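You operate a simulated robot arm through the tools that you are given. There is no shell and no other tool.

Carry out the task below with a simulated two-armed robot. There is one attempt and no reset: what you move stays moved.

Task
Slide the RETURNS strip into the silver holder, then tighten the brass screw.
Fine: lay it on the feed plate first and slide it all the way in; keep the holder clamped while you slide; open the clamp after.

The check looks at the end state, three seconds after you hand in, the way a careful person would. Anything else that was tipped, shoved, dropped, spilled or broken makes it a failure.

Robot
Two 7-joint arms with fingered hands on one trunk that stands fixed in place. Base frame: the origin is at the foot of the trunk, x ahead of it, y to its left, z up; the work surface is at about z = 840. Lengths are in mm, angles in degrees, forces in N, time in s.
The left shoulder is at [70, 153, 1278], the right one opposite. With the tool pointing down near the work surface each hand reaches from about 100 to 840 mm from the base axis, measured 20 degrees to its own side. Payload 3.9 kg a hand.
The TCP of each hand is the grasp point between the finger pads, 30 mm short of the fingertips. In the tool frame z runs along the fingers and y along their closing line. The gripper opens to 104 mm; its body begins 35 mm behind the TCP. The gripper is a hand of 4 fingers: y runs from the thumb to the fingers, the wrist lies at [-17, -104, -178] in the tool frame.
Orientation is that of the tool frame in the base frame, as a unit quaternion [x, y, z, w]. With the fingers straight down and the wrist toward the robot, the tool's x, y and z point along [0, 1, 0], [1, 0, 0] and [0, 0, -1] of the base frame.

Tools
- The arms move only by the tool servo_tool. It takes "left_motion", "right_motion" or both (then of equal length, played together; a hand with none holds still); each is a list of rows, each a list of 2 entries, a list of its own where there are three numbers: the turn, a rotation vector about the base's x, y, z in units of 8 degrees (1.0 is 8 degrees), then the shift along the base's x, y, z in units of 25 mm (1.0 is 25 mm). In form: [[[wx, wy, wz], [tx, ty, tz]], ...]. A call has 1 to 20 rows; each row shifts and turns the commanded pose from where the row before left it. A call with a number of a shift or a turn outside -1 to 1 is refused whole. Rows are played at 5 a second. More than 50 mm and 8.6 degrees between two rows, and nothing of the call is played. Where a pose cannot be reached the arm comes as near as it can. A force on the tool above 50 N (or 10 N above the force at the start of the call, whichever is more), or a blocked arm, ends the call early, and 0.2 s more pass. In this call time passes only in rows, and 0.2 s behind the last. The reply holds the time, the measured pose of the TCP, the force on the tool along the base axes, the opening and the grip force, in the units named above and with some noise, with the torque about the TCP (base axes, N m) and any sound that the robot's microphone picked up, and new pictures: "show" is both (left out), scene, wrist or none (wrist: the cameras of the hands that moved).
- Cameras (640 x 400 px; columns grow to the right, rows downward): "scene" is now at [126.4, -41, 1505.6]; the picture's right is [-0.47, -0.88, -0.00], its down [-0.51, 0.28, -0.81] and it looks along [0.72, -0.38, -0.58] (base axes); focal length 329 px, centre (320, 200). "left" rides on the left gripper at [-66, -90, -126] in its tool frame; the picture's right is [-0.78, -0.30, 0.56], its down [0.57, -0.70, 0.42] and it looks along [0.26, 0.65, 0.71] (tool axes); focal length 275 px, centre (320, 200). "right" rides on the right gripper at [66, -90, -126] in its tool frame; the picture's right is [-0.78, 0.30, -0.56], its down [-0.57, -0.70, 0.42] and it looks along [-0.27, 0.65, 0.71] (tool axes); focal length 275 px, centre (320, 200). There is no depth. A picture from a camera that has moved, and an enlarged one, comes with that camera's place and axes in the base frame and with its lens.
- lift_body(by): slides the trunk up (or, below 0, down) by that many mm; the arms and the scene camera ride with it, the base frame stays. It gives what a move gives, with no picture.
- set_fingers(index, middle, ring, thumb_bend, thumb_turn, hand): sets how far each is bent, from 0 (flat) to 100 (curled in); at 30 the hand is open as for a grip, at 70 the pads meet at the TCP. One left out holds its place. A second passes; each finger stops where it meets its share of the squeeze, and holds until it gets a number again. It is the only way to open and close the hand. It gives what a move gives, with no picture; readings hold the bend of each and the force on the fingers (four entries, about 0 where the hand has none), thumb and palm. thumb_turn goes from beside the hand (0) to across from the fingers (100), as for a grip.
- pan_tilt(pan, tilt): turns the head with the scene camera to pan (to the left, within 86 degrees either way) and tilt (down, from -29 to 69), counted from straight ahead of the robot. It gives what a move gives, and a new picture of the scene camera.
- inspect(camera, box): a new picture of the part [left, top, right, bottom] of that camera's present view, enlarged. No time passes.
- job_done(): hands the job in; it is judged then, once.

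Places have to be worked out from the pictures, the camera data and where the tool is seen. Open the grippers and draw the arms clear of the work before you hand the job in, unless the task says otherwise.

The tools are called after "Request:" as a command line: name --argument value ..., lists and objects as JSON in quotes. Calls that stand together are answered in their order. servo_tool: Moves the arms, as the interface text tells. Its arguments: {"type":"object","properties":{"left_motion":{"type":"array","items":{"type":"array"}},"right_motion":{"type":"array","items":{"type":"array"}},"show":{"type":"string","enum":["both","scene","wrist","none"]}},"required":[]} The other tools are called the same way: lift_body (by) moves the trunk up or down; set_fingers (index, middle, ring, thumb_bend, thumb_turn, hand) moves the fingers one by one; pan_tilt (pan, tilt) turns the head that bears the scene camera; inspect (camera, box) takes an enlarged picture of a part of a camera's view; job_done () hands the job in.

At the start:

```text
time_s: 0.0
left_ee_pos: [558.0, -92.7, 1241.8]
left_tool_rot: [0.706, 0.708, 0.0, 0.0]
left_ft_force: [-0.5, 0.4, -0.3]
left_ft_torque: [-0.01, 0.01, 0.02]
left_width: 103.8
left_grasp_force: 0.1
left_shape: jaw
left_bend: [30.0, 30.0, 30.0, 30.0, 97.0]
left_finger forces: [0.1, 0.1, 0.1, 0.0, 0.0, 0.0]
right_ee_pos: [301.0, -457.5, 1234.4]
right_tool_rot: [0.707, 0.708, 0.0, 0.0]
right_ft_force: [-0.2, -0.6, 0.4]
right_ft_torque: [-0.02, 0.02, 0.01]
right_width: 103.6
right_grasp_force: 0.0
right_shape: jaw
right_bend: [30.0, 30.0, 30.0, 30.0, 97.0]
right_finger forces: [0.0, 0.0, 0.1, 0.1, 0.1, 0.0]
trunk travel left (down, up): [-730.0, 210.0]
head pan, tilt (commanded): [-28.2, 35.7]
```

scene: 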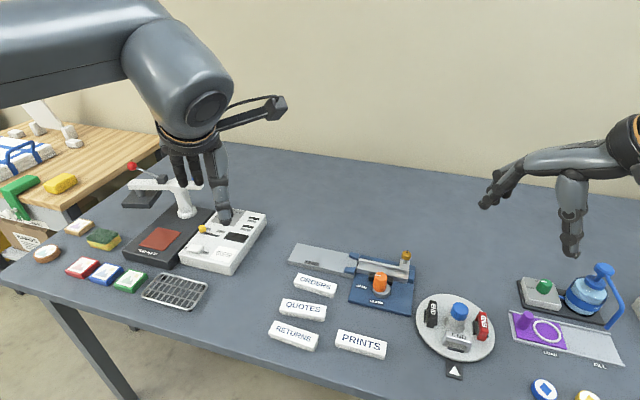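
right: 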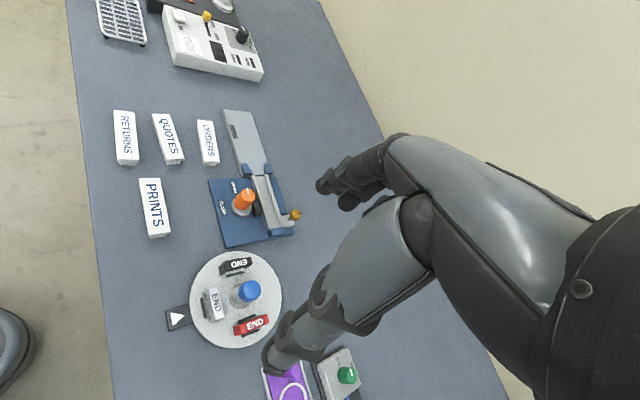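
left: 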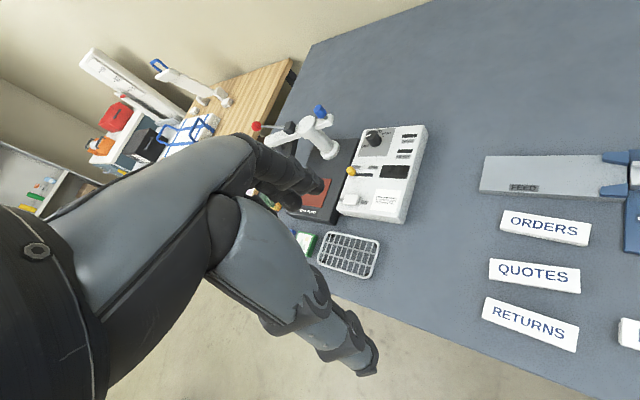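

I see the feed plate, the blue base with an orange knob and silver holder, and the strips. I'll enlarge the work area to understand the mechanism.

Request:
inspect --camera "scene" --box '[260, 220, 440, 360]'

Request:
inspect --camera "right" --box '[90, 90, 310, 260]'

Request:
inspect --camera "left" --box '[460, 130, 640, 370]'

```text
2.86 times, centred on (350, 290) of scene
camera zoom: at [126.4, -41.0, 1505.6], right [-0.47, -0.88, 0.0], down [-0.51, 0.28, -0.81], along [0.72, -0.38, -0.58], focal length 941 px, centre (234, -57)
```

zoom: 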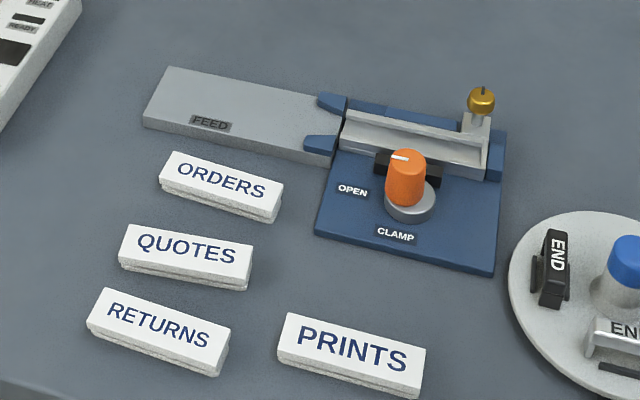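

```text
2.35 times, centred on (200, 175) of right
camera zoom: at [210.1, -390.2, 1360.8], right [0.3, -0.78, 0.56], down [-0.7, -0.57, -0.42], along [0.65, -0.26, -0.71], focal length 648 px, centre (602, 259)
```

zoom: 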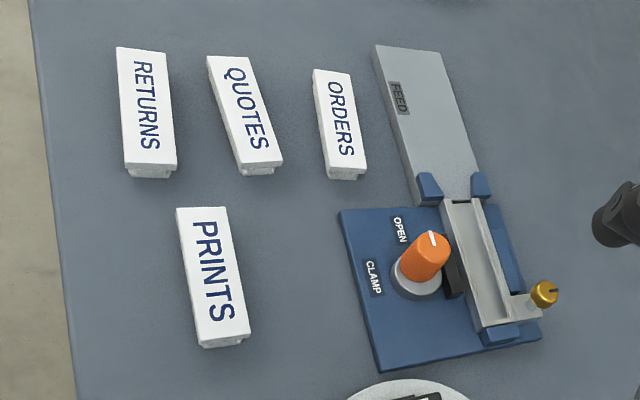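

```text
1.67 times, centred on (550, 250) of left
camera zoom: at [467.0, -158.2, 1366.8], right [-0.3, -0.78, -0.56], down [-0.7, 0.57, -0.42], along [0.65, 0.27, -0.71], focal length 459 px, centre (-63, 117)
```

zoom: 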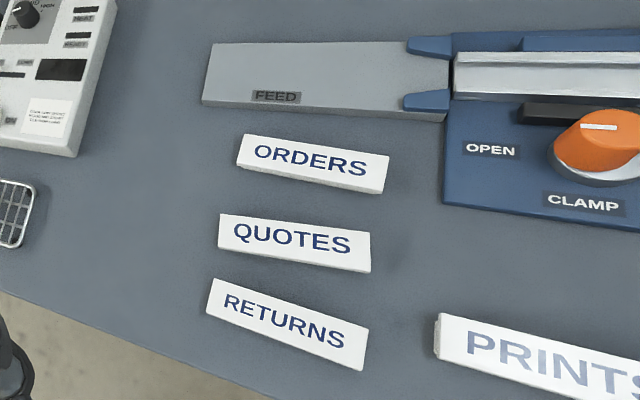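

The work area is at about 45° to the base axes. I'll zoom closer on the clamp knob, holder and RETURNS strip to read their state.

Request:
inspect --camera "scene" --box '[340, 240, 420, 310]'

Request:
inspect --camera "right" --box '[200, 150, 310, 250]'

Request:
inspect --camera "scene" --box '[260, 260, 400, 365]'

Request:
inspect --camera "left" --box '[570, 130, 640, 270]'

```text
5.71 times, centred on (380, 275) of scene
camera zoom: at [126.4, -41.0, 1505.6], right [-0.47, -0.88, 0.0], down [-0.51, 0.28, -0.81], along [0.72, -0.38, -0.58], focal length 1881 px, centre (-23, -229)
```

zoom: 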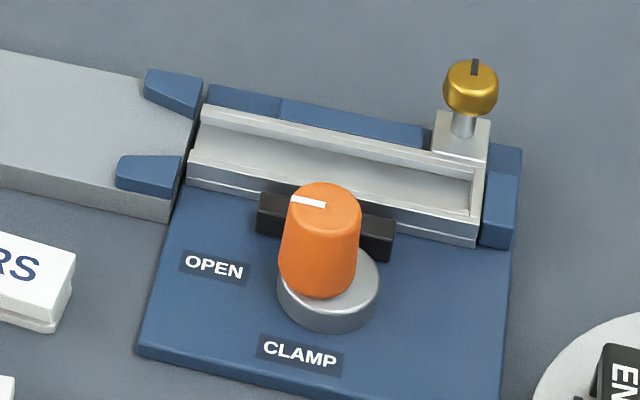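

```text
4.00 times, centred on (255, 200) of right
camera zoom: at [210.1, -390.2, 1360.8], right [0.3, -0.78, 0.56], down [-0.7, -0.57, -0.42], along [0.65, -0.26, -0.71], focal length 1101 px, centre (580, 200)
```

zoom: 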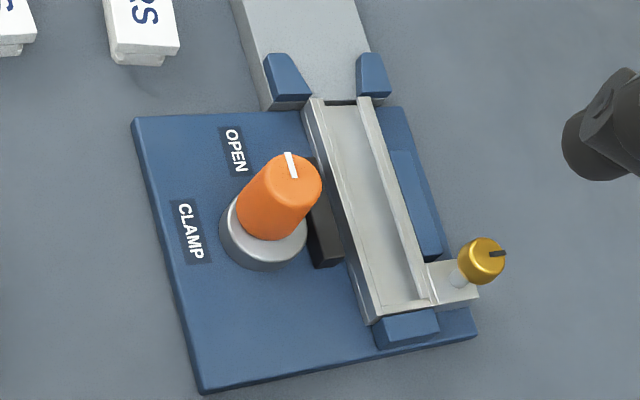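

```text
3.81 times, centred on (330, 312) of scene
camera zoom: at [126.4, -41.0, 1505.6], right [-0.47, -0.88, 0.0], down [-0.51, 0.28, -0.81], along [0.72, -0.38, -0.58], focal length 1254 px, centre (282, -229)
```

zoom: 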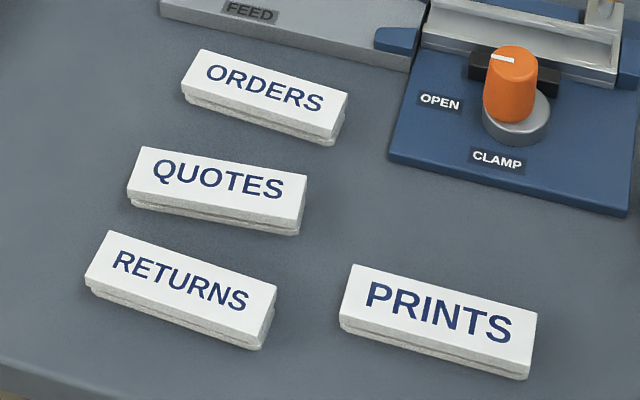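

```text
2.86 times, centred on (605, 200) of left
camera zoom: at [467.0, -158.2, 1366.8], right [-0.3, -0.78, -0.56], down [-0.7, 0.57, -0.42], along [0.65, 0.27, -0.71], focal length 786 px, centre (-494, 200)
```

zoom: 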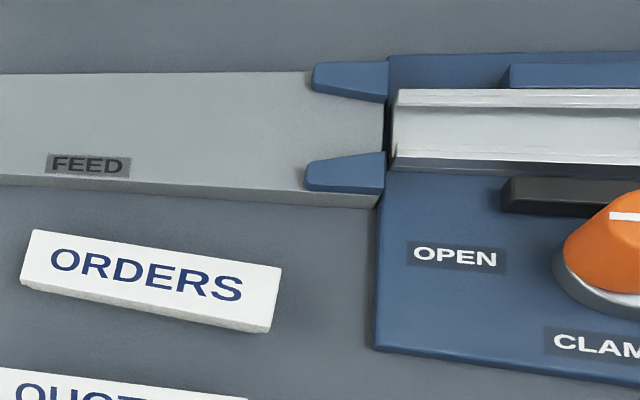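

The knob's white mark points to OPEN and there's a gap between the black jaw and the holder. I'll look at the strip's cross-section and the holder mouth at higher zoom.

Request:
inspect --camera "scene" --box '[265, 313, 325, 353]'

Request:
inspect --camera "right" --box '[100, 100, 150, 175]'

Request:
inspect --camera "scene" --box '[350, 245, 420, 285]'

Request:
inspect --camera "right" --box '[235, 160, 305, 240]'

```text
10.00 times, centred on (295, 333) of scene
camera zoom: at [126.4, -41.0, 1505.6], right [-0.47, -0.88, 0.0], down [-0.51, 0.28, -0.81], along [0.72, -0.38, -0.58], focal length 3292 px, centre (570, -1130)
```

zoom: 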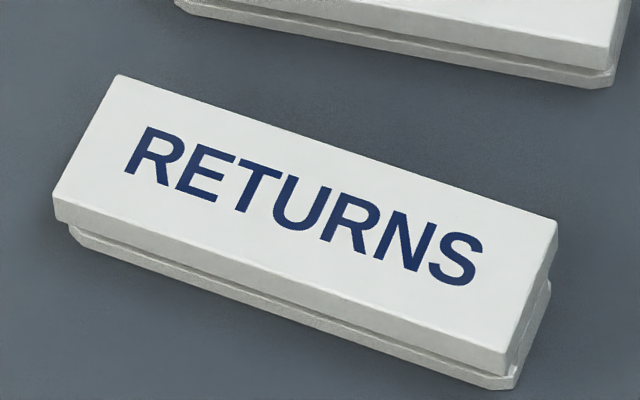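

```text
5.33 times, centred on (125, 138) of right
camera zoom: at [210.1, -390.2, 1360.8], right [0.3, -0.78, 0.56], down [-0.7, -0.57, -0.42], along [0.65, -0.26, -0.71], focal length 1468 px, centre (1360, 533)
```

zoom: 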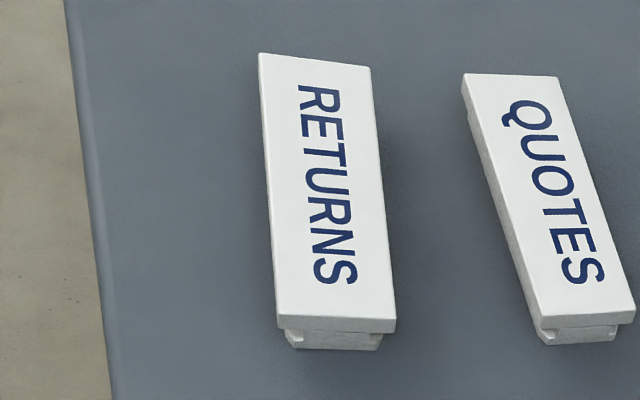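

```text
9.14 times, centred on (385, 265) of scene
camera zoom: at [126.4, -41.0, 1505.6], right [-0.47, -0.88, 0.0], down [-0.51, 0.28, -0.81], along [0.72, -0.38, -0.58], focal length 3010 px, centre (-274, -394)
```

zoom: 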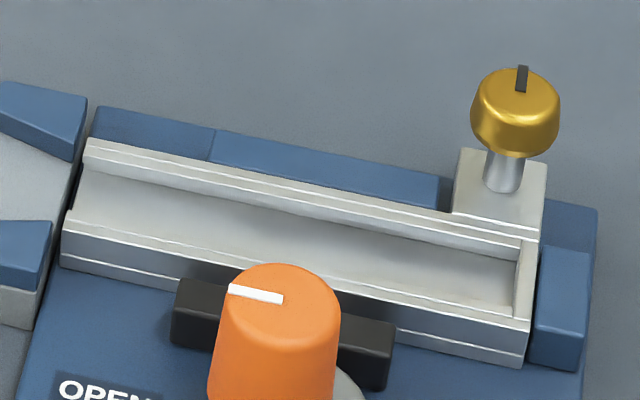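

```text
5.00 times, centred on (270, 200) of right
camera zoom: at [210.1, -390.2, 1360.8], right [0.3, -0.78, 0.56], down [-0.7, -0.57, -0.42], along [0.65, -0.26, -0.71], focal length 1376 px, centre (570, 200)
```

zoom: 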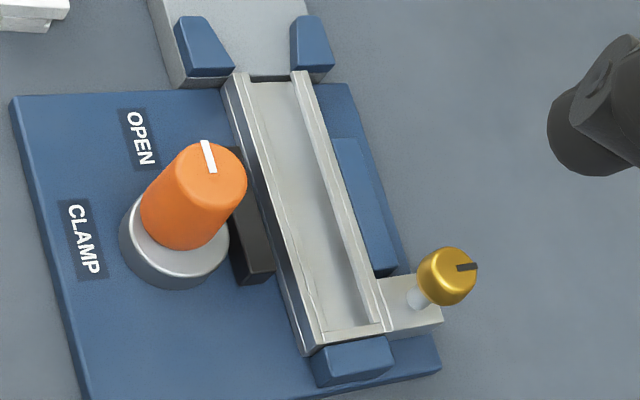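

The knob top is at about (526,-421,898), the screw top about (560,-527,898), and the RETURNS strip centre about (511,-183). First I move the left arm away to the left and bring the right hand above the clamp knob, turned -90° about vertical.

Request:
servo_tool --left_motion '[[[0, 0, 0], [-0.3, 1, 0]], [[0, 0, 0], [-0.3, 1, 0]], [[0, 0, 0], [-0.3, 1, 0]], [[0, 0, 0], [-0.3, 1, 0]], [[0, 0, 0], [-0.3, 1, 0]], [[0, 0, 0], [-0.3, 1, 0]], [[0, 0, 0], [-0.3, 1, 0]], [[0, 0, 0], [-0.3, 1, 0]], [[0, 0, 0], [-0.3, 1, 0]], [[0, 0, 0], [-0.3, 1, 0]], [[0, 0, 0], [-0.3, 1, 0]], [[0, 0, 0], [-0.3, 1, 0]]]' --right_motion '[[[0, 0, -0.9375], [0.75, 0.12, -0.7]], [[0, 0, -0.9375], [0.75, 0.12, -0.7]], [[0, 0, -0.9375], [0.75, 0.12, -0.7]], [[0, 0, -0.9375], [0.75, 0.12, -0.7]], [[0, 0, -0.9375], [0.75, 0.12, -0.7]], [[0, 0, -0.9375], [0.75, 0.12, -0.7]], [[0, 0, -0.9375], [0.75, 0.12, -0.7]], [[0, 0, -0.9375], [0.75, 0.12, -0.7]], [[0, 0, -0.9375], [0.75, 0.12, -0.7]], [[0, 0, -0.9375], [0.75, 0.12, -0.7]], [[0, 0, -0.9375], [0.75, 0.12, -0.7]], [[0, 0, -0.9375], [0.75, 0.12, -0.7]]]' --show "both"

```text
time_s: 2.8
left_ee_pos: [466.6, 204.2, 1240.4]
left_tool_rot: [0.707, 0.707, 0.0, 0.0]
left_ft_force: [0.4, 0.1, -0.2]
left_ft_torque: [0.0, -0.02, -0.01]
left_width: 103.7
left_grasp_force: 0.0
left_shape: jaw
left_bend: [30.0, 30.0, 30.0, 30.0, 97.0]
left_finger forces: [0.1, 0.0, 0.1, 0.0, 0.0, 0.1]
right_ee_pos: [78.9, -590.4, 1020.0]
right_tool_rot: [0.997, 0.014, -0.001, 0.071]
right_ft_force: [0.5, -0.5, -0.1]
right_ft_torque: [-0.02, 0.01, 0.0]
right_width: 103.7
right_grasp_force: 0.1
right_shape: jaw
right_bend: [30.0, 30.0, 30.0, 30.0, 97.0]
right_finger forces: [0.0, 0.0, 0.0, 0.0, 0.0, 0.0]
right hand out of reach, approached as far as the arm can: row 1, 2, 3, 5, 6, 7, 8, 9, 10, 11, 12
trunk travel left (down, up): [-730.0, 210.0]
head pan, tilt (commanded): [-28.2, 35.7]
stopped in row 12 (right hand): the arm was blocked; the commanded pose is now the measured one
camera scene: at [127.6, -41.2, 1505.5], right [-0.47, -0.88, 0.0], down [-0.52, 0.28, -0.81], along [0.72, -0.38, -0.58], focal length 329 px, centre (320, 200)
camera right: at [142.2, -481.8, 1130.8], right [-0.77, -0.23, 0.6], down [-0.59, 0.62, -0.52], along [-0.25, -0.75, -0.61], focal length 275 px, centre (320, 200)
camera left: at [376.0, 139.5, 1366.4], right [-0.3, -0.78, -0.56], down [-0.7, 0.57, -0.42], along [0.65, 0.27, -0.71], focal length 275 px, centre (320, 200)
```

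scene: 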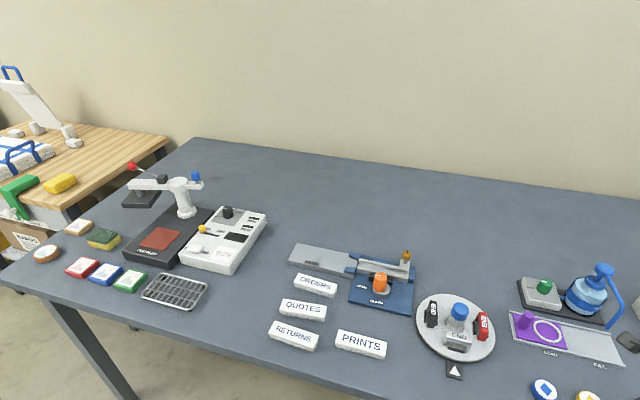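
right: 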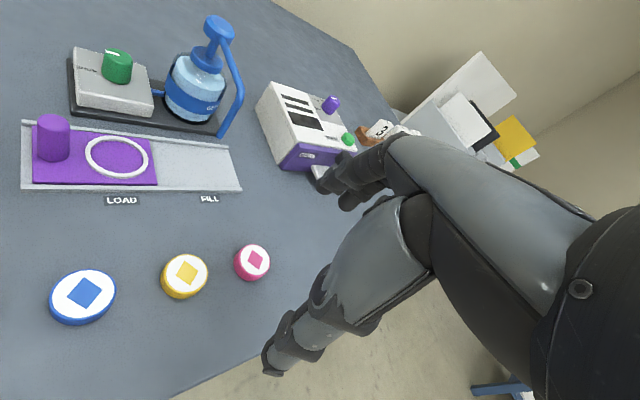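
left: 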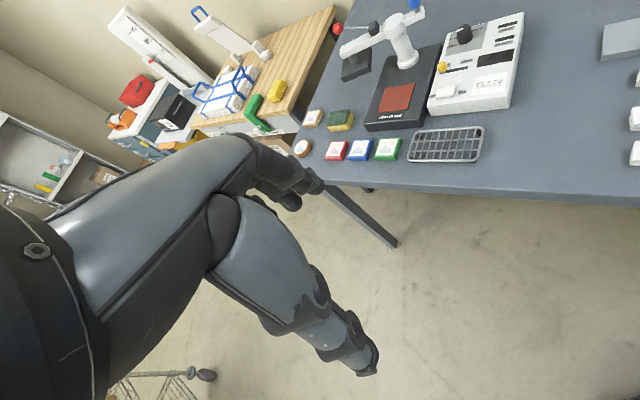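

The right arm cannot reach that -90° yaw and swung aside. I'll bring it back to its starting pose by undoing the turn while rising.

Request:
servo_tool --right_motion '[[[0.9, 0, 0], [0.2, 0, 0.8]], [[0, 0, 0.9375], [0.73, 0.48, 0.7]], [[0, 0, 0.9375], [0.73, 0.48, 0.7]], [[0, 0, 0.9375], [0.73, 0.48, 0.7]], [[0, 0, 0.9375], [0.73, 0.48, 0.7]], [[0, 0, 0.9375], [0.73, 0.48, 0.7]], [[0, 0, 0.9375], [0.73, 0.48, 0.7]], [[0, 0, 0.9375], [0.73, 0.48, 0.7]], [[0, 0, 0.9375], [0.73, 0.48, 0.7]], [[0, 0, 0.9375], [0.73, 0.48, 0.6]], [[0, 0, 0.9375], [0.73, 0.48, 0.6]], [[0, 0, 0.9375], [0.73, 0.48, 0.6]], [[0, 0, 0.9375], [0.73, 0.2, 0.6]]]' --show "both"

```text
time_s: 5.6
left_ee_pos: [467.4, 205.1, 1241.1]
left_tool_rot: [0.707, 0.707, 0.0, 0.0]
left_ft_force: [0.4, -1.3, 0.2]
left_ft_torque: [0.0, 0.04, 0.01]
left_width: 103.8
left_grasp_force: 0.1
left_shape: jaw
left_bend: [30.0, 30.0, 30.0, 30.0, 97.0]
left_finger forces: [0.0, 0.0, 0.0, 0.0, 0.0, 0.1]
right_ee_pos: [287.1, -453.5, 1230.5]
right_tool_rot: [0.696, 0.718, 0.005, 0.003]
right_ft_force: [0.4, -0.2, 0.0]
right_ft_torque: [0.0, 0.03, 0.02]
right_width: 103.8
right_grasp_force: 0.0
right_shape: jaw
right_bend: [30.0, 30.0, 30.0, 30.0, 97.0]
right_finger forces: [0.0, 0.0, 0.1, 0.1, 0.1, 0.0]
right hand out of reach, approached as far as the arm can: row 1, 8, 9
trunk travel left (down, up): [-730.0, 210.0]
head pan, tilt (commanded): [-28.2, 35.7]
camera scene: at [127.3, -41.2, 1505.5], right [-0.47, -0.88, 0.0], down [-0.51, 0.28, -0.81], along [0.72, -0.38, -0.58], focal length 329 px, centre (320, 200)
camera right: at [192.1, -389.8, 1355.1], right [0.31, -0.77, 0.56], down [-0.68, -0.59, -0.44], along [0.66, -0.24, -0.71], focal length 275 px, centre (320, 200)
```

scene: 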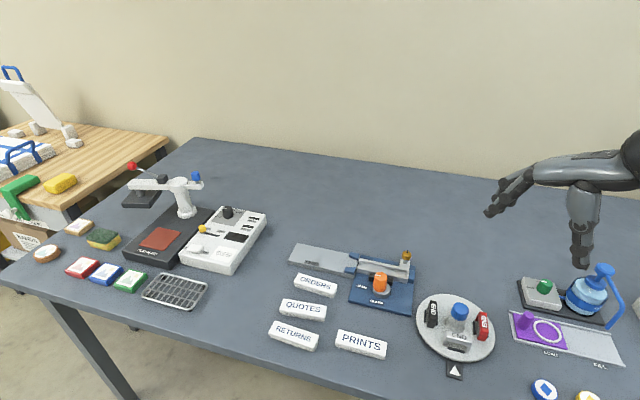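
right: 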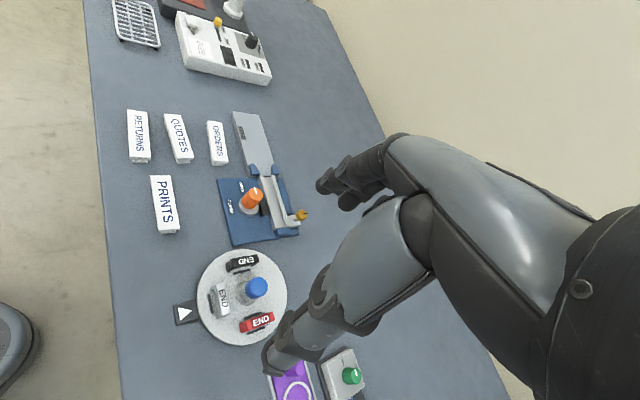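

The arm is back at its start pose. I'll raise the trunk so the forearm can hang more vertically, which should give more freedom of yaw.

Request:
lift_body --by 120

```text
time_s: 7.1
left_ee_pos: [464.9, 204.8, 1361.9]
left_tool_rot: [0.707, 0.707, 0.001, 0.001]
left_ft_force: [0.6, -0.6, 0.9]
left_ft_torque: [0.01, 0.03, -0.01]
left_width: 103.6
left_grasp_force: 0.1
left_shape: jaw
left_bend: [30.0, 30.0, 30.0, 30.0, 97.0]
left_finger forces: [0.1, 0.2, 0.1, 0.0, 0.0, 0.0]
right_ee_pos: [285.4, -453.8, 1351.7]
right_tool_rot: [0.698, 0.716, 0.005, 0.004]
right_ft_force: [0.1, -1.2, 0.4]
right_ft_torque: [-0.01, 0.03, 0.01]
right_width: 103.7
right_grasp_force: 0.0
right_shape: jaw
right_bend: [30.0, 30.0, 30.0, 30.0, 97.0]
right_finger forces: [0.0, 0.0, 0.1, 0.0, 0.0, 0.1]
trunk travel left (down, up): [-850.0, 90.0]
head pan, tilt (commanded): [-28.2, 35.7]
```

Trunk is up 120 mm. Now I move the right hand to above the clamp knob with no yaw change, staying well above (z about 1000).

Request:
servo_tool --right_motion '[[[0, 0, 0], [0.8, 0.1, -0.5]], [[0, 0, 0], [0.8, 0.1, -0.5]], [[0, 0, 0], [0.8, 0.1, -0.5]], [[0, 0, 0], [0.8, 0.1, -0.8]], [[0, 0, 0], [0.8, 0.1, -1]], [[0, 0, 0], [0.8, 0.1, -1]], [[0, 0, 0], [0.8, 0.1, -1]], [[0, 0, 0], [0.8, 0.1, -1]], [[0, 0, 0], [0.8, 0.1, -1]], [[0, 0, 0], [0.8, 0.1, -1]], [[0, 0, 0], [0.8, 0.1, -1]], [[0, 0, 0], [0.8, 0.1, -1]], [[0, 0, 0], [0, 0, -1]], [[0, 0, 0], [0, 0, -1]], [[0, 0, 0], [0, 0, -1]]]' --show "both"

```text
time_s: 10.3
left_ee_pos: [468.9, 204.5, 1360.8]
left_tool_rot: [0.707, 0.707, 0.001, 0.0]
left_ft_force: [-0.9, -0.1, 0.2]
left_ft_torque: [0.02, 0.01, 0.0]
left_width: 103.8
left_grasp_force: 0.1
left_shape: jaw
left_bend: [30.0, 30.0, 30.0, 30.0, 97.0]
left_finger forces: [0.0, 0.1, 0.0, 0.0, 0.1, 0.0]
right_ee_pos: [527.4, -424.8, 1017.9]
right_tool_rot: [0.696, 0.718, 0.006, 0.004]
right_ft_force: [-1.1, -0.3, -0.5]
right_ft_torque: [-0.04, 0.01, 0.0]
right_width: 104.1
right_grasp_force: 0.0
right_shape: jaw
right_bend: [30.0, 30.0, 30.0, 30.0, 97.0]
right_finger forces: [0.0, 0.1, 0.1, 0.0, 0.1, 0.0]
trunk travel left (down, up): [-850.0, 90.0]
head pan, tilt (commanded): [-28.2, 35.7]
camera scene: at [127.5, -40.8, 1625.6], right [-0.47, -0.88, 0.0], down [-0.51, 0.28, -0.81], along [0.72, -0.38, -0.58], focal length 329 px, centre (320, 200)
camera right: at [433.0, -360.4, 1142.1], right [0.31, -0.77, 0.56], down [-0.68, -0.59, -0.44], along [0.67, -0.25, -0.71], focal length 275 px, centre (320, 200)
```

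scene: 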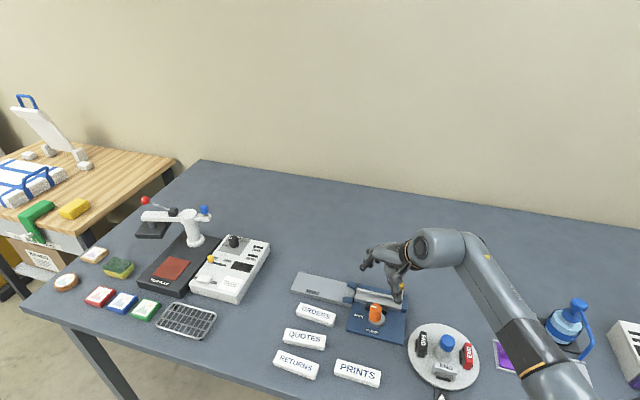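
right: 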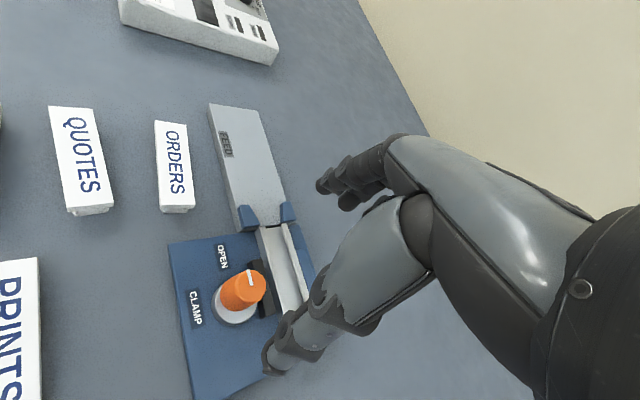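

The hand hovers above the fixture. I'll test how far the yaw goes negative here, in small turns.

Request:
servo_tool --right_motion '[[[0, 0, -0.9], [0, 0, 0]], [[0, 0, -0.9], [0, 0, 0]], [[0, 0, -0.9], [0, 0, 0]], [[0, 0, -0.9], [0, 0, 0]]]' --show "scene"

```text
time_s: 11.3
left_ee_pos: [465.5, 203.1, 1362.4]
left_tool_rot: [0.707, 0.707, 0.001, 0.0]
left_ft_force: [-0.6, 0.7, -0.6]
left_ft_torque: [-0.01, -0.02, -0.01]
left_width: 103.7
left_grasp_force: 0.0
left_shape: jaw
left_bend: [30.0, 30.0, 30.0, 30.0, 97.0]
left_finger forces: [0.0, 0.0, 0.0, 0.0, 0.1, 0.1]
right_ee_pos: [504.3, -460.4, 1014.2]
right_tool_rot: [0.847, 0.532, 0.017, 0.001]
right_ft_force: [0.0, 0.0, 0.8]
right_ft_torque: [-0.01, 0.01, 0.01]
right_width: 104.0
right_grasp_force: 0.0
right_shape: jaw
right_bend: [30.0, 30.0, 30.0, 30.0, 97.0]
right_finger forces: [0.0, 0.0, 0.0, 0.1, 0.0, 0.1]
right hand out of reach, approached as far as the arm can: row 4
trunk travel left (down, up): [-850.0, 90.0]
head pan, tilt (commanded): [-28.2, 35.7]
camera scene: at [124.6, -42.6, 1625.7], right [-0.47, -0.88, 0.0], down [-0.51, 0.28, -0.81], along [0.72, -0.38, -0.58], focal length 329 px, centre (320, 200)
```

scene: 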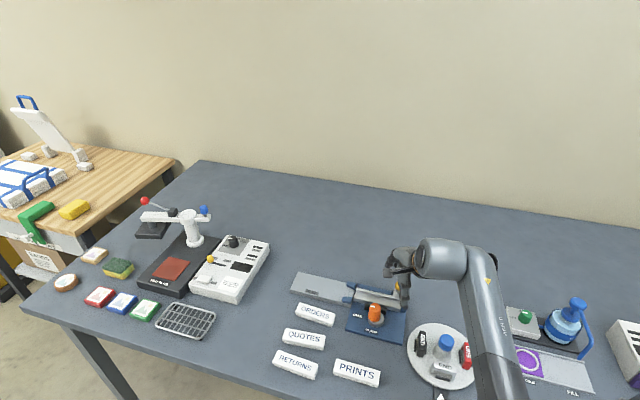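

The yaw limit is around -22° for the right arm here. I'll test the positive side, returning to the spot above the knob.

Request:
servo_tool --right_motion '[[[0, 0, 0.9], [0.45, 0.7, 0.1]], [[0, 0, 0.9], [0.45, 0.7, 0.1]], [[0, 0, 0.9], [0, 0, 0]], [[0, 0, 0.9], [0, 0, 0]], [[0, 0, 0.9], [0, 0, 0]], [[0, 0, 0.9], [0, 0, 0]], [[0, 0, 0.9], [0, 0, 0]], [[0, 0, 0.9], [0, 0, 0]], [[0, 0, 0.9], [0, 0, 0]], [[0, 0, 0.9], [0, 0, 0]], [[0, 0, 0.9], [0, 0, 0]], [[0, 0, 0.9], [0, 0, 0]], [[0, 0, 0.9], [0, 0, 0]]]' --show "both"

```text
time_s: 14.1
left_ee_pos: [466.6, 205.3, 1360.7]
left_tool_rot: [0.707, 0.707, 0.0, 0.001]
left_ft_force: [1.0, -0.4, -0.3]
left_ft_torque: [-0.03, 0.01, 0.01]
left_width: 103.7
left_grasp_force: 0.1
left_shape: jaw
left_bend: [30.0, 30.0, 30.0, 30.0, 97.0]
left_finger forces: [0.1, 0.0, 0.1, 0.1, 0.0, 0.0]
right_ee_pos: [528.2, -425.3, 1020.3]
right_tool_rot: [0.203, 0.979, 0.007, 0.0]
right_ft_force: [-0.1, 0.1, -0.2]
right_ft_torque: [-0.01, -0.03, 0.02]
right_width: 103.9
right_grasp_force: 0.0
right_shape: jaw
right_bend: [30.0, 30.0, 30.0, 30.0, 97.0]
right_finger forces: [0.0, 0.0, 0.0, 0.0, 0.1, 0.0]
trunk travel left (down, up): [-850.0, 90.0]
head pan, tilt (commanded): [-28.2, 35.7]
camera scene: at [127.2, -40.9, 1625.5], right [-0.47, -0.88, 0.0], down [-0.51, 0.28, -0.81], along [0.72, -0.38, -0.58], focal length 329 px, centre (320, 200)
camera right: at [430.6, -481.8, 1144.0], right [0.83, -0.05, 0.56], down [0.25, -0.87, -0.44], along [0.5, 0.5, -0.71], focal length 275 px, centre (320, 200)
```

scene: 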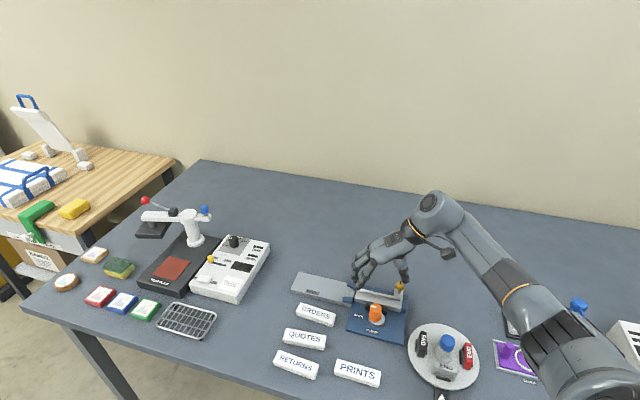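
right: 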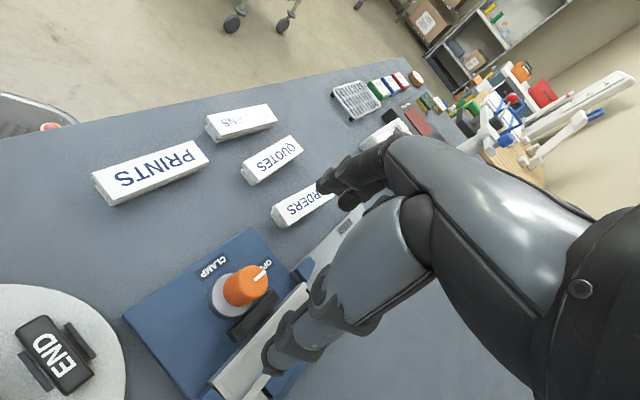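

Yaw +67° is fine here. I continue turning to see if about +132° (the alternative grasp direction for the strip) is reachable.

Request:
servo_tool --right_motion '[[[0, 0, 0.9], [0, 0, 0]], [[0, 0, 0.9], [0, 0, 0]], [[0, 0, 0.9], [0, 0, 0]], [[0, 0, 0.9], [0, 0, 0]], [[0, 0, 0.9], [0, 0, 0]], [[0, 0, 0.9], [0, 0, 0]], [[0, 0, 0.9], [0, 0, 0]], [[0, 0, 0.9], [0, 0, 0]], [[0, 0, 0.9], [0, 0, 0]]]' --show "scene"

```text
time_s: 16.1
left_ee_pos: [466.6, 206.2, 1360.6]
left_tool_rot: [0.707, 0.707, 0.001, 0.0]
left_ft_force: [0.6, 0.1, 0.0]
left_ft_torque: [0.0, -0.01, 0.01]
left_width: 103.9
left_grasp_force: 0.1
left_shape: jaw
left_bend: [30.0, 30.0, 30.0, 30.0, 97.0]
left_finger forces: [0.0, 0.0, 0.0, 0.0, 0.1, 0.0]
right_ee_pos: [526.7, -422.5, 1019.2]
right_tool_rot: [-0.352, 0.936, 0.007, -0.004]
right_ft_force: [-0.3, 0.0, 0.5]
right_ft_torque: [-0.01, 0.04, -0.01]
right_width: 103.5
right_grasp_force: 0.0
right_shape: jaw
right_bend: [30.0, 30.0, 30.0, 30.0, 97.0]
right_finger forces: [0.0, 0.0, 0.1, 0.1, 0.1, 0.0]
trunk travel left (down, up): [-850.0, 90.0]
head pan, tilt (commanded): [-28.2, 35.7]
camera scene: at [126.9, -40.0, 1625.6], right [-0.47, -0.88, 0.0], down [-0.51, 0.27, -0.81], along [0.72, -0.38, -0.58], focal length 329 px, centre (320, 200)
```

scene: 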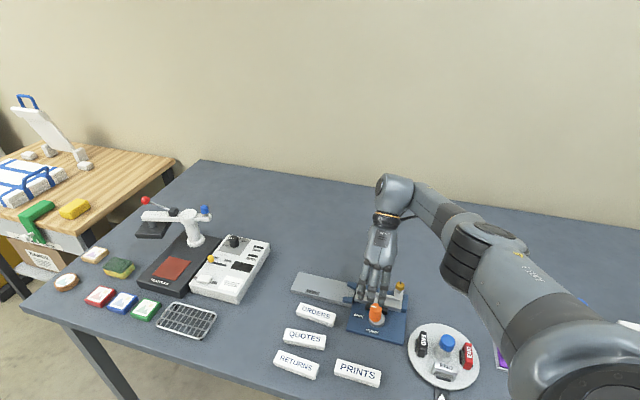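

+131° is reachable here, but with the wrist on the far side it would be out of reach at the feed plate. I'll turn back to about -10° and move above the feed plate to test a leaned hand at -45° yaw instead.

Request:
servo_tool --right_motion '[[[0, 0, -0.98], [0, 0, 0]], [[0, 0, -0.98], [0, 0, 0]], [[0, 0, -0.98], [0, 0, 0]], [[0, 0, -0.98], [0, 0, 0]], [[0, 0, -0.98], [0, 0, 0]], [[0, 0, -0.98], [0, 0, 0]], [[0, 0, -0.98], [0, 0, 0.2]], [[0, 0, -0.98], [0, 0, 0.2]], [[0, 0, -0.98], [0.5, 0.2, 0.2]], [[0, 0, -0.98], [0.5, 0.2, 0]], [[0, 0, -0.98], [0.5, 0.2, 0]], [[0, 0, -0.98], [0.5, 0.2, 0]], [[0, 0, -0.98], [0.5, 0.2, 0]], [[0, 0, -0.98], [0.5, 0.2, 0]], [[0, 0, -0.98], [0.5, 0.2, 0]], [[0, 0, -0.98], [0.5, 0.2, 0]], [[0, 0, -0.98], [0.5, 0.2, 0]], [[0, 0, -0.98], [0.5, 0.2, 0]]]' --show "both"

```text
time_s: 19.9
left_ee_pos: [466.5, 205.3, 1361.4]
left_tool_rot: [0.707, 0.707, 0.0, 0.001]
left_ft_force: [-0.5, 0.5, -0.1]
left_ft_torque: [0.02, 0.03, 0.02]
left_width: 103.4
left_grasp_force: 0.1
left_shape: jaw
left_bend: [30.0, 30.0, 30.0, 30.0, 97.0]
left_finger forces: [0.0, 0.1, 0.0, 0.1, 0.1, 0.0]
right_ee_pos: [622.5, -386.8, 1035.1]
right_tool_rot: [0.645, 0.764, 0.006, 0.004]
right_ft_force: [-0.2, -0.8, 0.5]
right_ft_torque: [0.03, 0.0, -0.01]
right_width: 103.7
right_grasp_force: 0.1
right_shape: jaw
right_bend: [30.0, 30.0, 30.0, 30.0, 97.0]
right_finger forces: [0.0, 0.0, 0.0, 0.1, 0.0, 0.0]
right hand out of reach, approached as far as the arm can: row 16, 17, 18
trunk travel left (down, up): [-850.0, 90.0]
head pan, tilt (commanded): [-28.2, 35.7]
camera scene: at [126.5, -40.8, 1625.6], right [-0.47, -0.88, 0.0], down [-0.51, 0.28, -0.81], along [0.72, -0.38, -0.58], focal length 329 px, centre (320, 200)
camera right: at [519.6, -335.7, 1159.1], right [0.41, -0.72, 0.56], down [-0.59, -0.68, -0.44], along [0.69, -0.15, -0.7], focal length 275 px, centre (320, 200)
```

scene: 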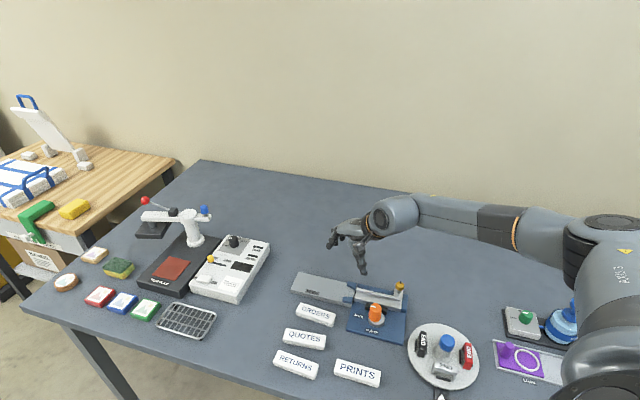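
right: 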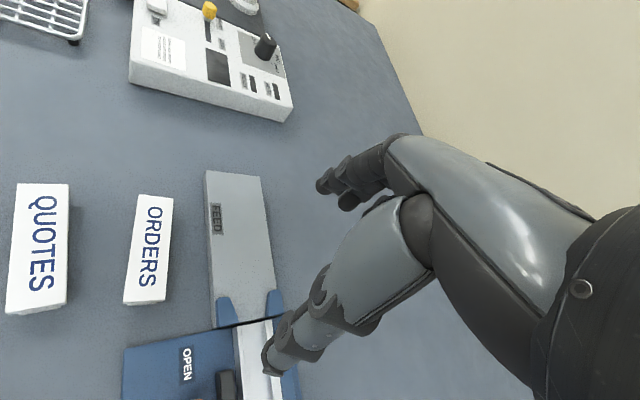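

The arm posture (elbow far out) limits it here. I'll test leaning the hand sideways (about its closing line) combined with the -45° yaw, still high above everything.

Request:
servo_tool --right_motion '[[[0.93, 0.16, 0], [0, 0, 0]], [[0.93, 0.16, 0], [0, 0, 0]], [[0.93, 0.16, 0], [0, 0, 0]], [[0.93, 0.16, 0], [0, 0, 0]], [[0, 0, -0.9], [0, 0, 0]], [[0, 0, -0.9], [0, 0, 0]], [[0, 0, -0.9], [0, 0, 0]], [[0, 0, -0.9], [0, 0, 0]], [[0, 0, -0.9], [0, 0, 0]], [[0, 0, -0.9], [0, 0, 0]], [[0, 0, -0.9], [0, 0, 0]]]' --show "scene"

```text
time_s: 22.3
left_ee_pos: [464.8, 205.2, 1361.8]
left_tool_rot: [0.707, 0.707, 0.0, 0.001]
left_ft_force: [0.2, -0.6, -0.3]
left_ft_torque: [0.01, 0.03, -0.03]
left_width: 103.7
left_grasp_force: 0.0
left_shape: jaw
left_bend: [30.0, 30.0, 30.0, 30.0, 97.0]
left_finger forces: [0.1, 0.1, 0.0, 0.1, 0.0, 0.1]
right_ee_pos: [620.8, -386.8, 1034.5]
right_tool_rot: [0.879, 0.4, 0.24, -0.103]
right_ft_force: [-0.1, -0.2, -0.3]
right_ft_torque: [0.0, -0.01, 0.01]
right_width: 104.0
right_grasp_force: 0.0
right_shape: jaw
right_bend: [30.0, 30.0, 30.0, 30.0, 97.0]
right_finger forces: [0.0, 0.1, 0.1, 0.0, 0.0, 0.1]
trunk travel left (down, up): [-850.0, 90.0]
head pan, tilt (commanded): [-28.2, 35.7]
camera scene: at [126.1, -40.7, 1625.7], right [-0.47, -0.88, 0.0], down [-0.51, 0.28, -0.81], along [0.72, -0.38, -0.58], focal length 329 px, centre (320, 200)
```

scene: 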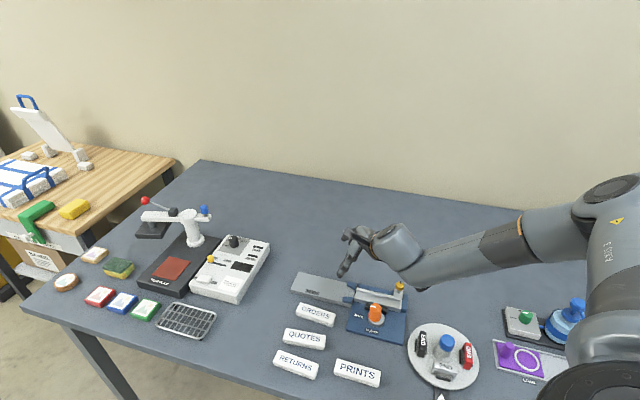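

With a 30° sideways lean the right hand reaches yaw -41° at the feed plate. I'll now test with a smaller lean (15°) here.

Request:
servo_tool --right_motion '[[[0, 0, -0.3], [0, 0, 0]], [[-0.35, 0.35, 0], [0, 0, 0]], [[-0.35, 0.35, 0], [0, 0, 0]], [[-0.35, 0.35, 0], [0, 0, 0]], [[-0.35, 0.35, 0], [0, 0, 0]]]' --show "none"

```text
time_s: 23.5
left_ee_pos: [466.7, 206.1, 1361.1]
left_tool_rot: [0.707, 0.707, 0.001, 0.0]
left_ft_force: [-0.1, 0.0, 0.5]
left_ft_torque: [-0.02, -0.02, -0.04]
left_width: 103.9
left_grasp_force: 0.1
left_shape: jaw
left_bend: [30.0, 30.0, 30.0, 30.0, 97.0]
left_finger forces: [0.0, 0.0, 0.0, 0.0, 0.0, 0.1]
right_ee_pos: [621.1, -385.5, 1035.9]
right_tool_rot: [0.911, 0.392, 0.116, -0.048]
right_ft_force: [-0.1, -0.4, -0.2]
right_ft_torque: [0.01, -0.01, 0.01]
right_width: 104.0
right_grasp_force: 0.1
right_shape: jaw
right_bend: [30.0, 30.0, 30.0, 30.0, 97.0]
right_finger forces: [0.0, 0.0, 0.1, 0.0, 0.0, 0.0]
trunk travel left (down, up): [-850.0, 90.0]
head pan, tilt (commanded): [-28.2, 35.7]
```

Lean 15° at yaw -43° also works. I try going down to nearly no lean.

Request:
servo_tool --right_motion '[[[-0.35, 0.33, 0], [0, 0, 0]], [[-0.35, 0.33, 0], [0, 0, 0]], [[-0.35, 0.33, 0], [0, 0, 0]], [[-0.15, 0.15, 0], [0, 0, 0]]]' --show "scene"

```text
time_s: 24.5
left_ee_pos: [466.9, 205.1, 1361.4]
left_tool_rot: [0.708, 0.707, 0.001, 0.0]
left_ft_force: [-0.3, -0.2, 0.5]
left_ft_torque: [-0.02, 0.01, -0.01]
left_width: 103.7
left_grasp_force: 0.0
left_shape: jaw
left_bend: [30.0, 30.0, 30.0, 30.0, 97.0]
left_finger forces: [0.0, 0.0, 0.0, 0.0, 0.1, 0.1]
right_ee_pos: [620.5, -385.7, 1035.2]
right_tool_rot: [0.918, 0.396, 0.011, -0.003]
right_ft_force: [-0.2, 0.9, 0.2]
right_ft_torque: [-0.02, 0.0, 0.03]
right_width: 103.7
right_grasp_force: 0.1
right_shape: jaw
right_bend: [30.0, 30.0, 30.0, 30.0, 97.0]
right_finger forces: [0.0, 0.1, 0.1, 0.0, 0.0, 0.1]
trunk travel left (down, up): [-850.0, 90.0]
head pan, tilt (commanded): [-28.2, 35.7]
camera scene: at [126.5, -40.8, 1625.6], right [-0.47, -0.88, 0.0], down [-0.51, 0.28, -0.81], along [0.72, -0.38, -0.58], focal length 329 px, centre (320, 200)
```

scene: 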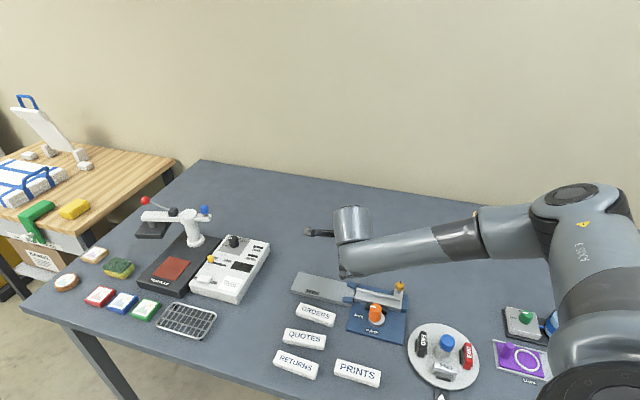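

In this posture the right hand reaches yaw -43° with the tool vertical, so the right arm can do everything. I'll now bring the left hand forward as an extra camera viewpoint and move the right hand above the clamp knob.

Request:
servo_tool --left_motion '[[[0, 0, -0.8], [-0.18, -0.72, -0.55]], [[0, 0, -0.8], [-0.18, -0.72, -0.55]], [[0, 0, -0.8], [-0.18, -0.72, -0.55]], [[0, 0, -0.8], [-0.18, -0.72, -0.55]], [[0, 0, -0.8], [-0.18, -0.72, -0.55]], [[0, 0, -0.8], [-0.18, -0.72, -0.55]], [[0, 0, -0.8], [-0.18, -0.72, -0.55]], [[0, 0, -0.8], [-0.18, -0.72, -0.55]]]' --right_motion '[[[0, 0, 0], [-0.47, -0.175, -0.2]], [[0, 0, 0], [-0.47, -0.175, -0.2]], [[0, 0, 0], [-0.47, -0.175, -0.2]], [[0, 0, 0], [-0.47, -0.175, -0.2]], [[0, 0, 0], [-0.47, -0.175, -0.2]], [[0, 0, 0], [-0.47, -0.175, -0.2]], [[0, 0, 0], [-0.47, -0.175, -0.2]], [[0, 0, 0], [-0.47, -0.175, -0.2]]]' --show "both"

```text
time_s: 26.3
left_ee_pos: [429.9, 60.6, 1252.1]
left_tool_rot: [0.944, 0.331, 0.001, 0.0]
left_ft_force: [0.7, 1.3, 0.3]
left_ft_torque: [0.0, 0.0, 0.0]
left_width: 103.5
left_grasp_force: 0.0
left_shape: jaw
left_bend: [30.0, 30.0, 30.0, 30.0, 97.0]
left_finger forces: [0.1, 0.0, 0.0, 0.0, 0.0, 0.0]
right_ee_pos: [526.4, -422.9, 993.9]
right_tool_rot: [0.918, 0.395, 0.012, -0.003]
right_ft_force: [0.0, -0.2, -0.4]
right_ft_torque: [-0.03, -0.02, -0.01]
right_width: 104.1
right_grasp_force: 0.1
right_shape: jaw
right_bend: [30.0, 30.0, 30.0, 30.0, 97.0]
right_finger forces: [0.0, 0.0, 0.0, 0.1, 0.0, 0.0]
trunk travel left (down, up): [-850.0, 90.0]
head pan, tilt (commanded): [-28.2, 35.7]
camera scene: at [126.5, -41.9, 1625.6], right [-0.47, -0.88, 0.0], down [-0.51, 0.28, -0.81], along [0.72, -0.38, -0.58], focal length 329 px, centre (320, 200)
camera right: at [503.2, -314.4, 1121.0], right [-0.33, -0.77, 0.54], down [-0.9, 0.07, -0.44], along [0.3, -0.63, -0.72], focal length 275 px, centre (320, 200)
camera left: at [321.0, 89.6, 1375.9], right [-0.79, -0.25, -0.56], down [0.01, 0.91, -0.42], along [0.61, -0.34, -0.71], focal length 275 px, centre (320, 200)
```

scene: 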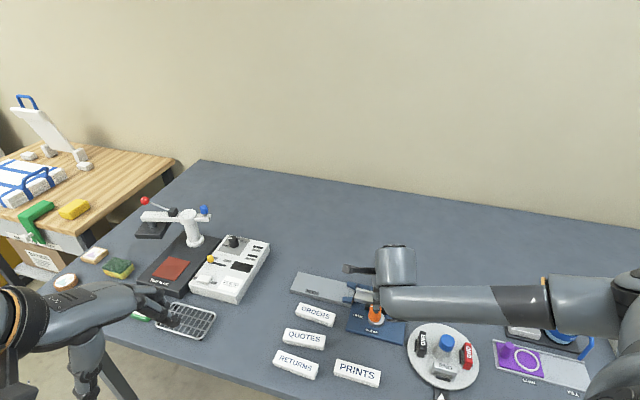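
right: 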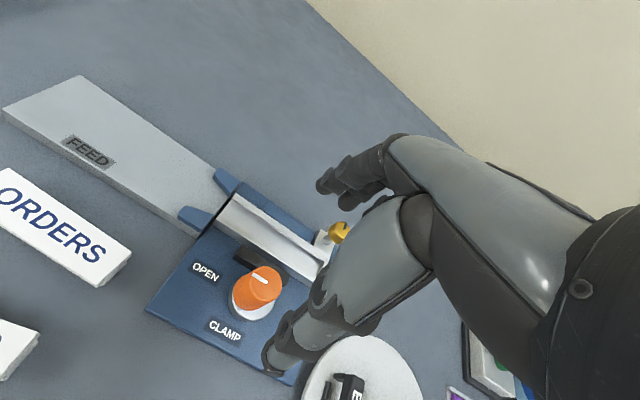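
left: 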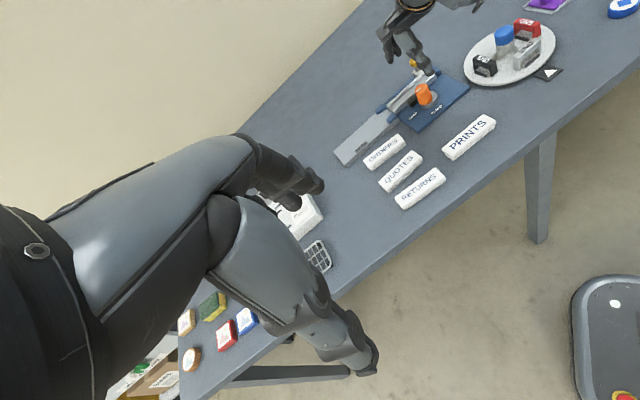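

Both views see the knob; my estimate (525,-421,898) holds. I'll zoom in from the left camera to see the finger shape relative to the fixture.

Request:
inspect --camera "left" --box '[360, 0, 500, 140]'

Request:
inspect --camera "right" --box '[130, 130, 400, 400]'

```text
2.86 times, centred on (430, 70) of left
camera zoom: at [321.0, 89.6, 1375.9], right [-0.79, -0.25, -0.56], down [0.01, 0.91, -0.42], along [0.61, -0.34, -0.71], focal length 786 px, centre (6, 571)
```

zoom: 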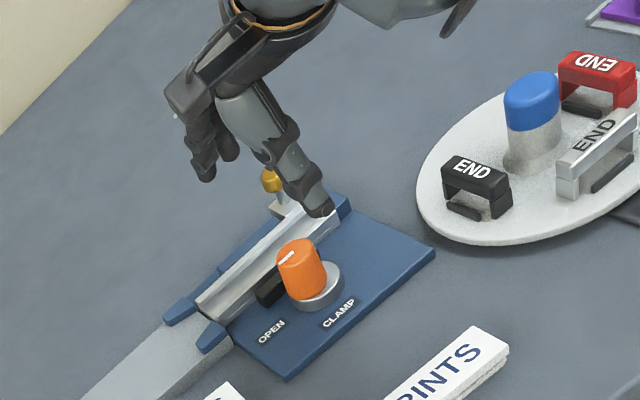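

```text
1.48 times, centred on (265, 265) of right
camera zoom: at [503.2, -314.4, 1121.0], right [-0.33, -0.77, 0.54], down [-0.9, 0.07, -0.44], along [0.3, -0.63, -0.72], focal length 408 px, centre (402, 104)
```

zoom: 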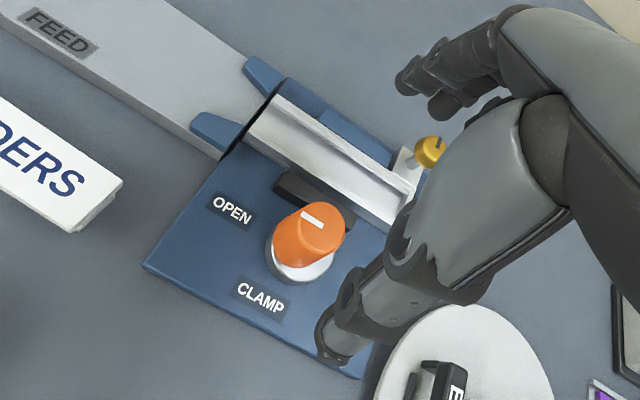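

The finger model (tips ±52 mm apart, 30 mm below the TCP) matches. I'll do a partial closing in the air at bend 55 to see the finger shape and opening there.

Request:
set_fingers --hand "right" --index 55 --middle 55 --ring 55 --thumb_bend 55

Request:
inspect --camera "left" --box '[360, 0, 460, 100]'

Request:
inspect --camera "right" --box '[180, 130, 420, 400]'

```text
time_s: 27.3
left_ee_pos: [430.2, 60.6, 1251.3]
left_tool_rot: [0.943, 0.332, 0.0, 0.001]
left_ft_force: [-1.4, 0.0, 0.4]
left_ft_torque: [0.04, -0.01, 0.02]
left_width: 103.7
left_grasp_force: 0.1
left_shape: jaw
left_bend: [30.0, 30.0, 30.0, 30.0, 97.0]
left_finger forces: [0.1, 0.0, 0.0, 0.1, 0.0, 0.0]
right_ee_pos: [525.9, -421.5, 994.7]
right_tool_rot: [0.919, 0.395, 0.01, -0.003]
right_ft_force: [-0.2, 1.0, -0.7]
right_ft_torque: [-0.03, -0.01, 0.0]
right_width: 41.3
right_grasp_force: 0.2
right_shape: fingers
right_bend: [55.0, 55.0, 55.0, 55.0, 97.0]
right_finger forces: [0.0, 0.0, 0.0, 0.0, 0.0, 0.0]
trunk travel left (down, up): [-850.0, 90.0]
head pan, tilt (commanded): [-28.2, 35.7]
```

```text
4.00 times, centred on (410, 50) of left
camera zoom: at [320.9, 90.8, 1376.0], right [-0.79, -0.26, -0.56], down [0.01, 0.91, -0.43], along [0.61, -0.34, -0.71], focal length 1101 px, centre (-40, 800)
```

zoom: 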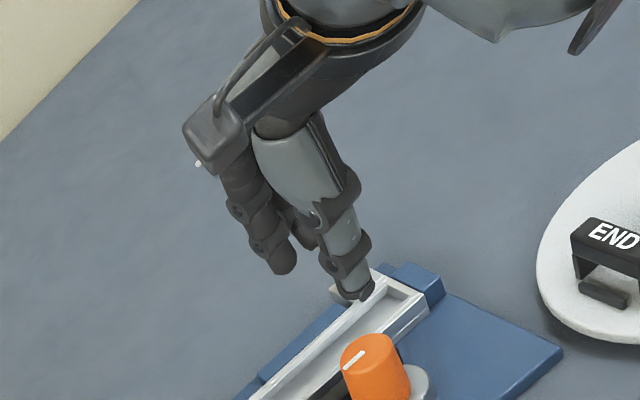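

```text
1.48 times, centred on (300, 265) of right
camera zoom: at [503.4, -313.0, 1121.1], right [-0.33, -0.77, 0.54], down [-0.9, 0.07, -0.44], along [0.3, -0.63, -0.72], focal length 408 px, centre (350, 104)
```

zoom: 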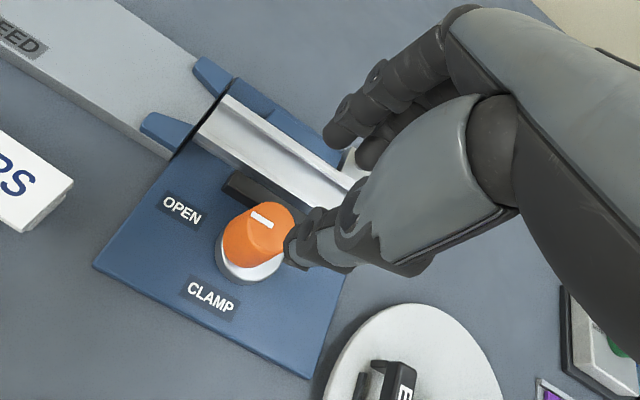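

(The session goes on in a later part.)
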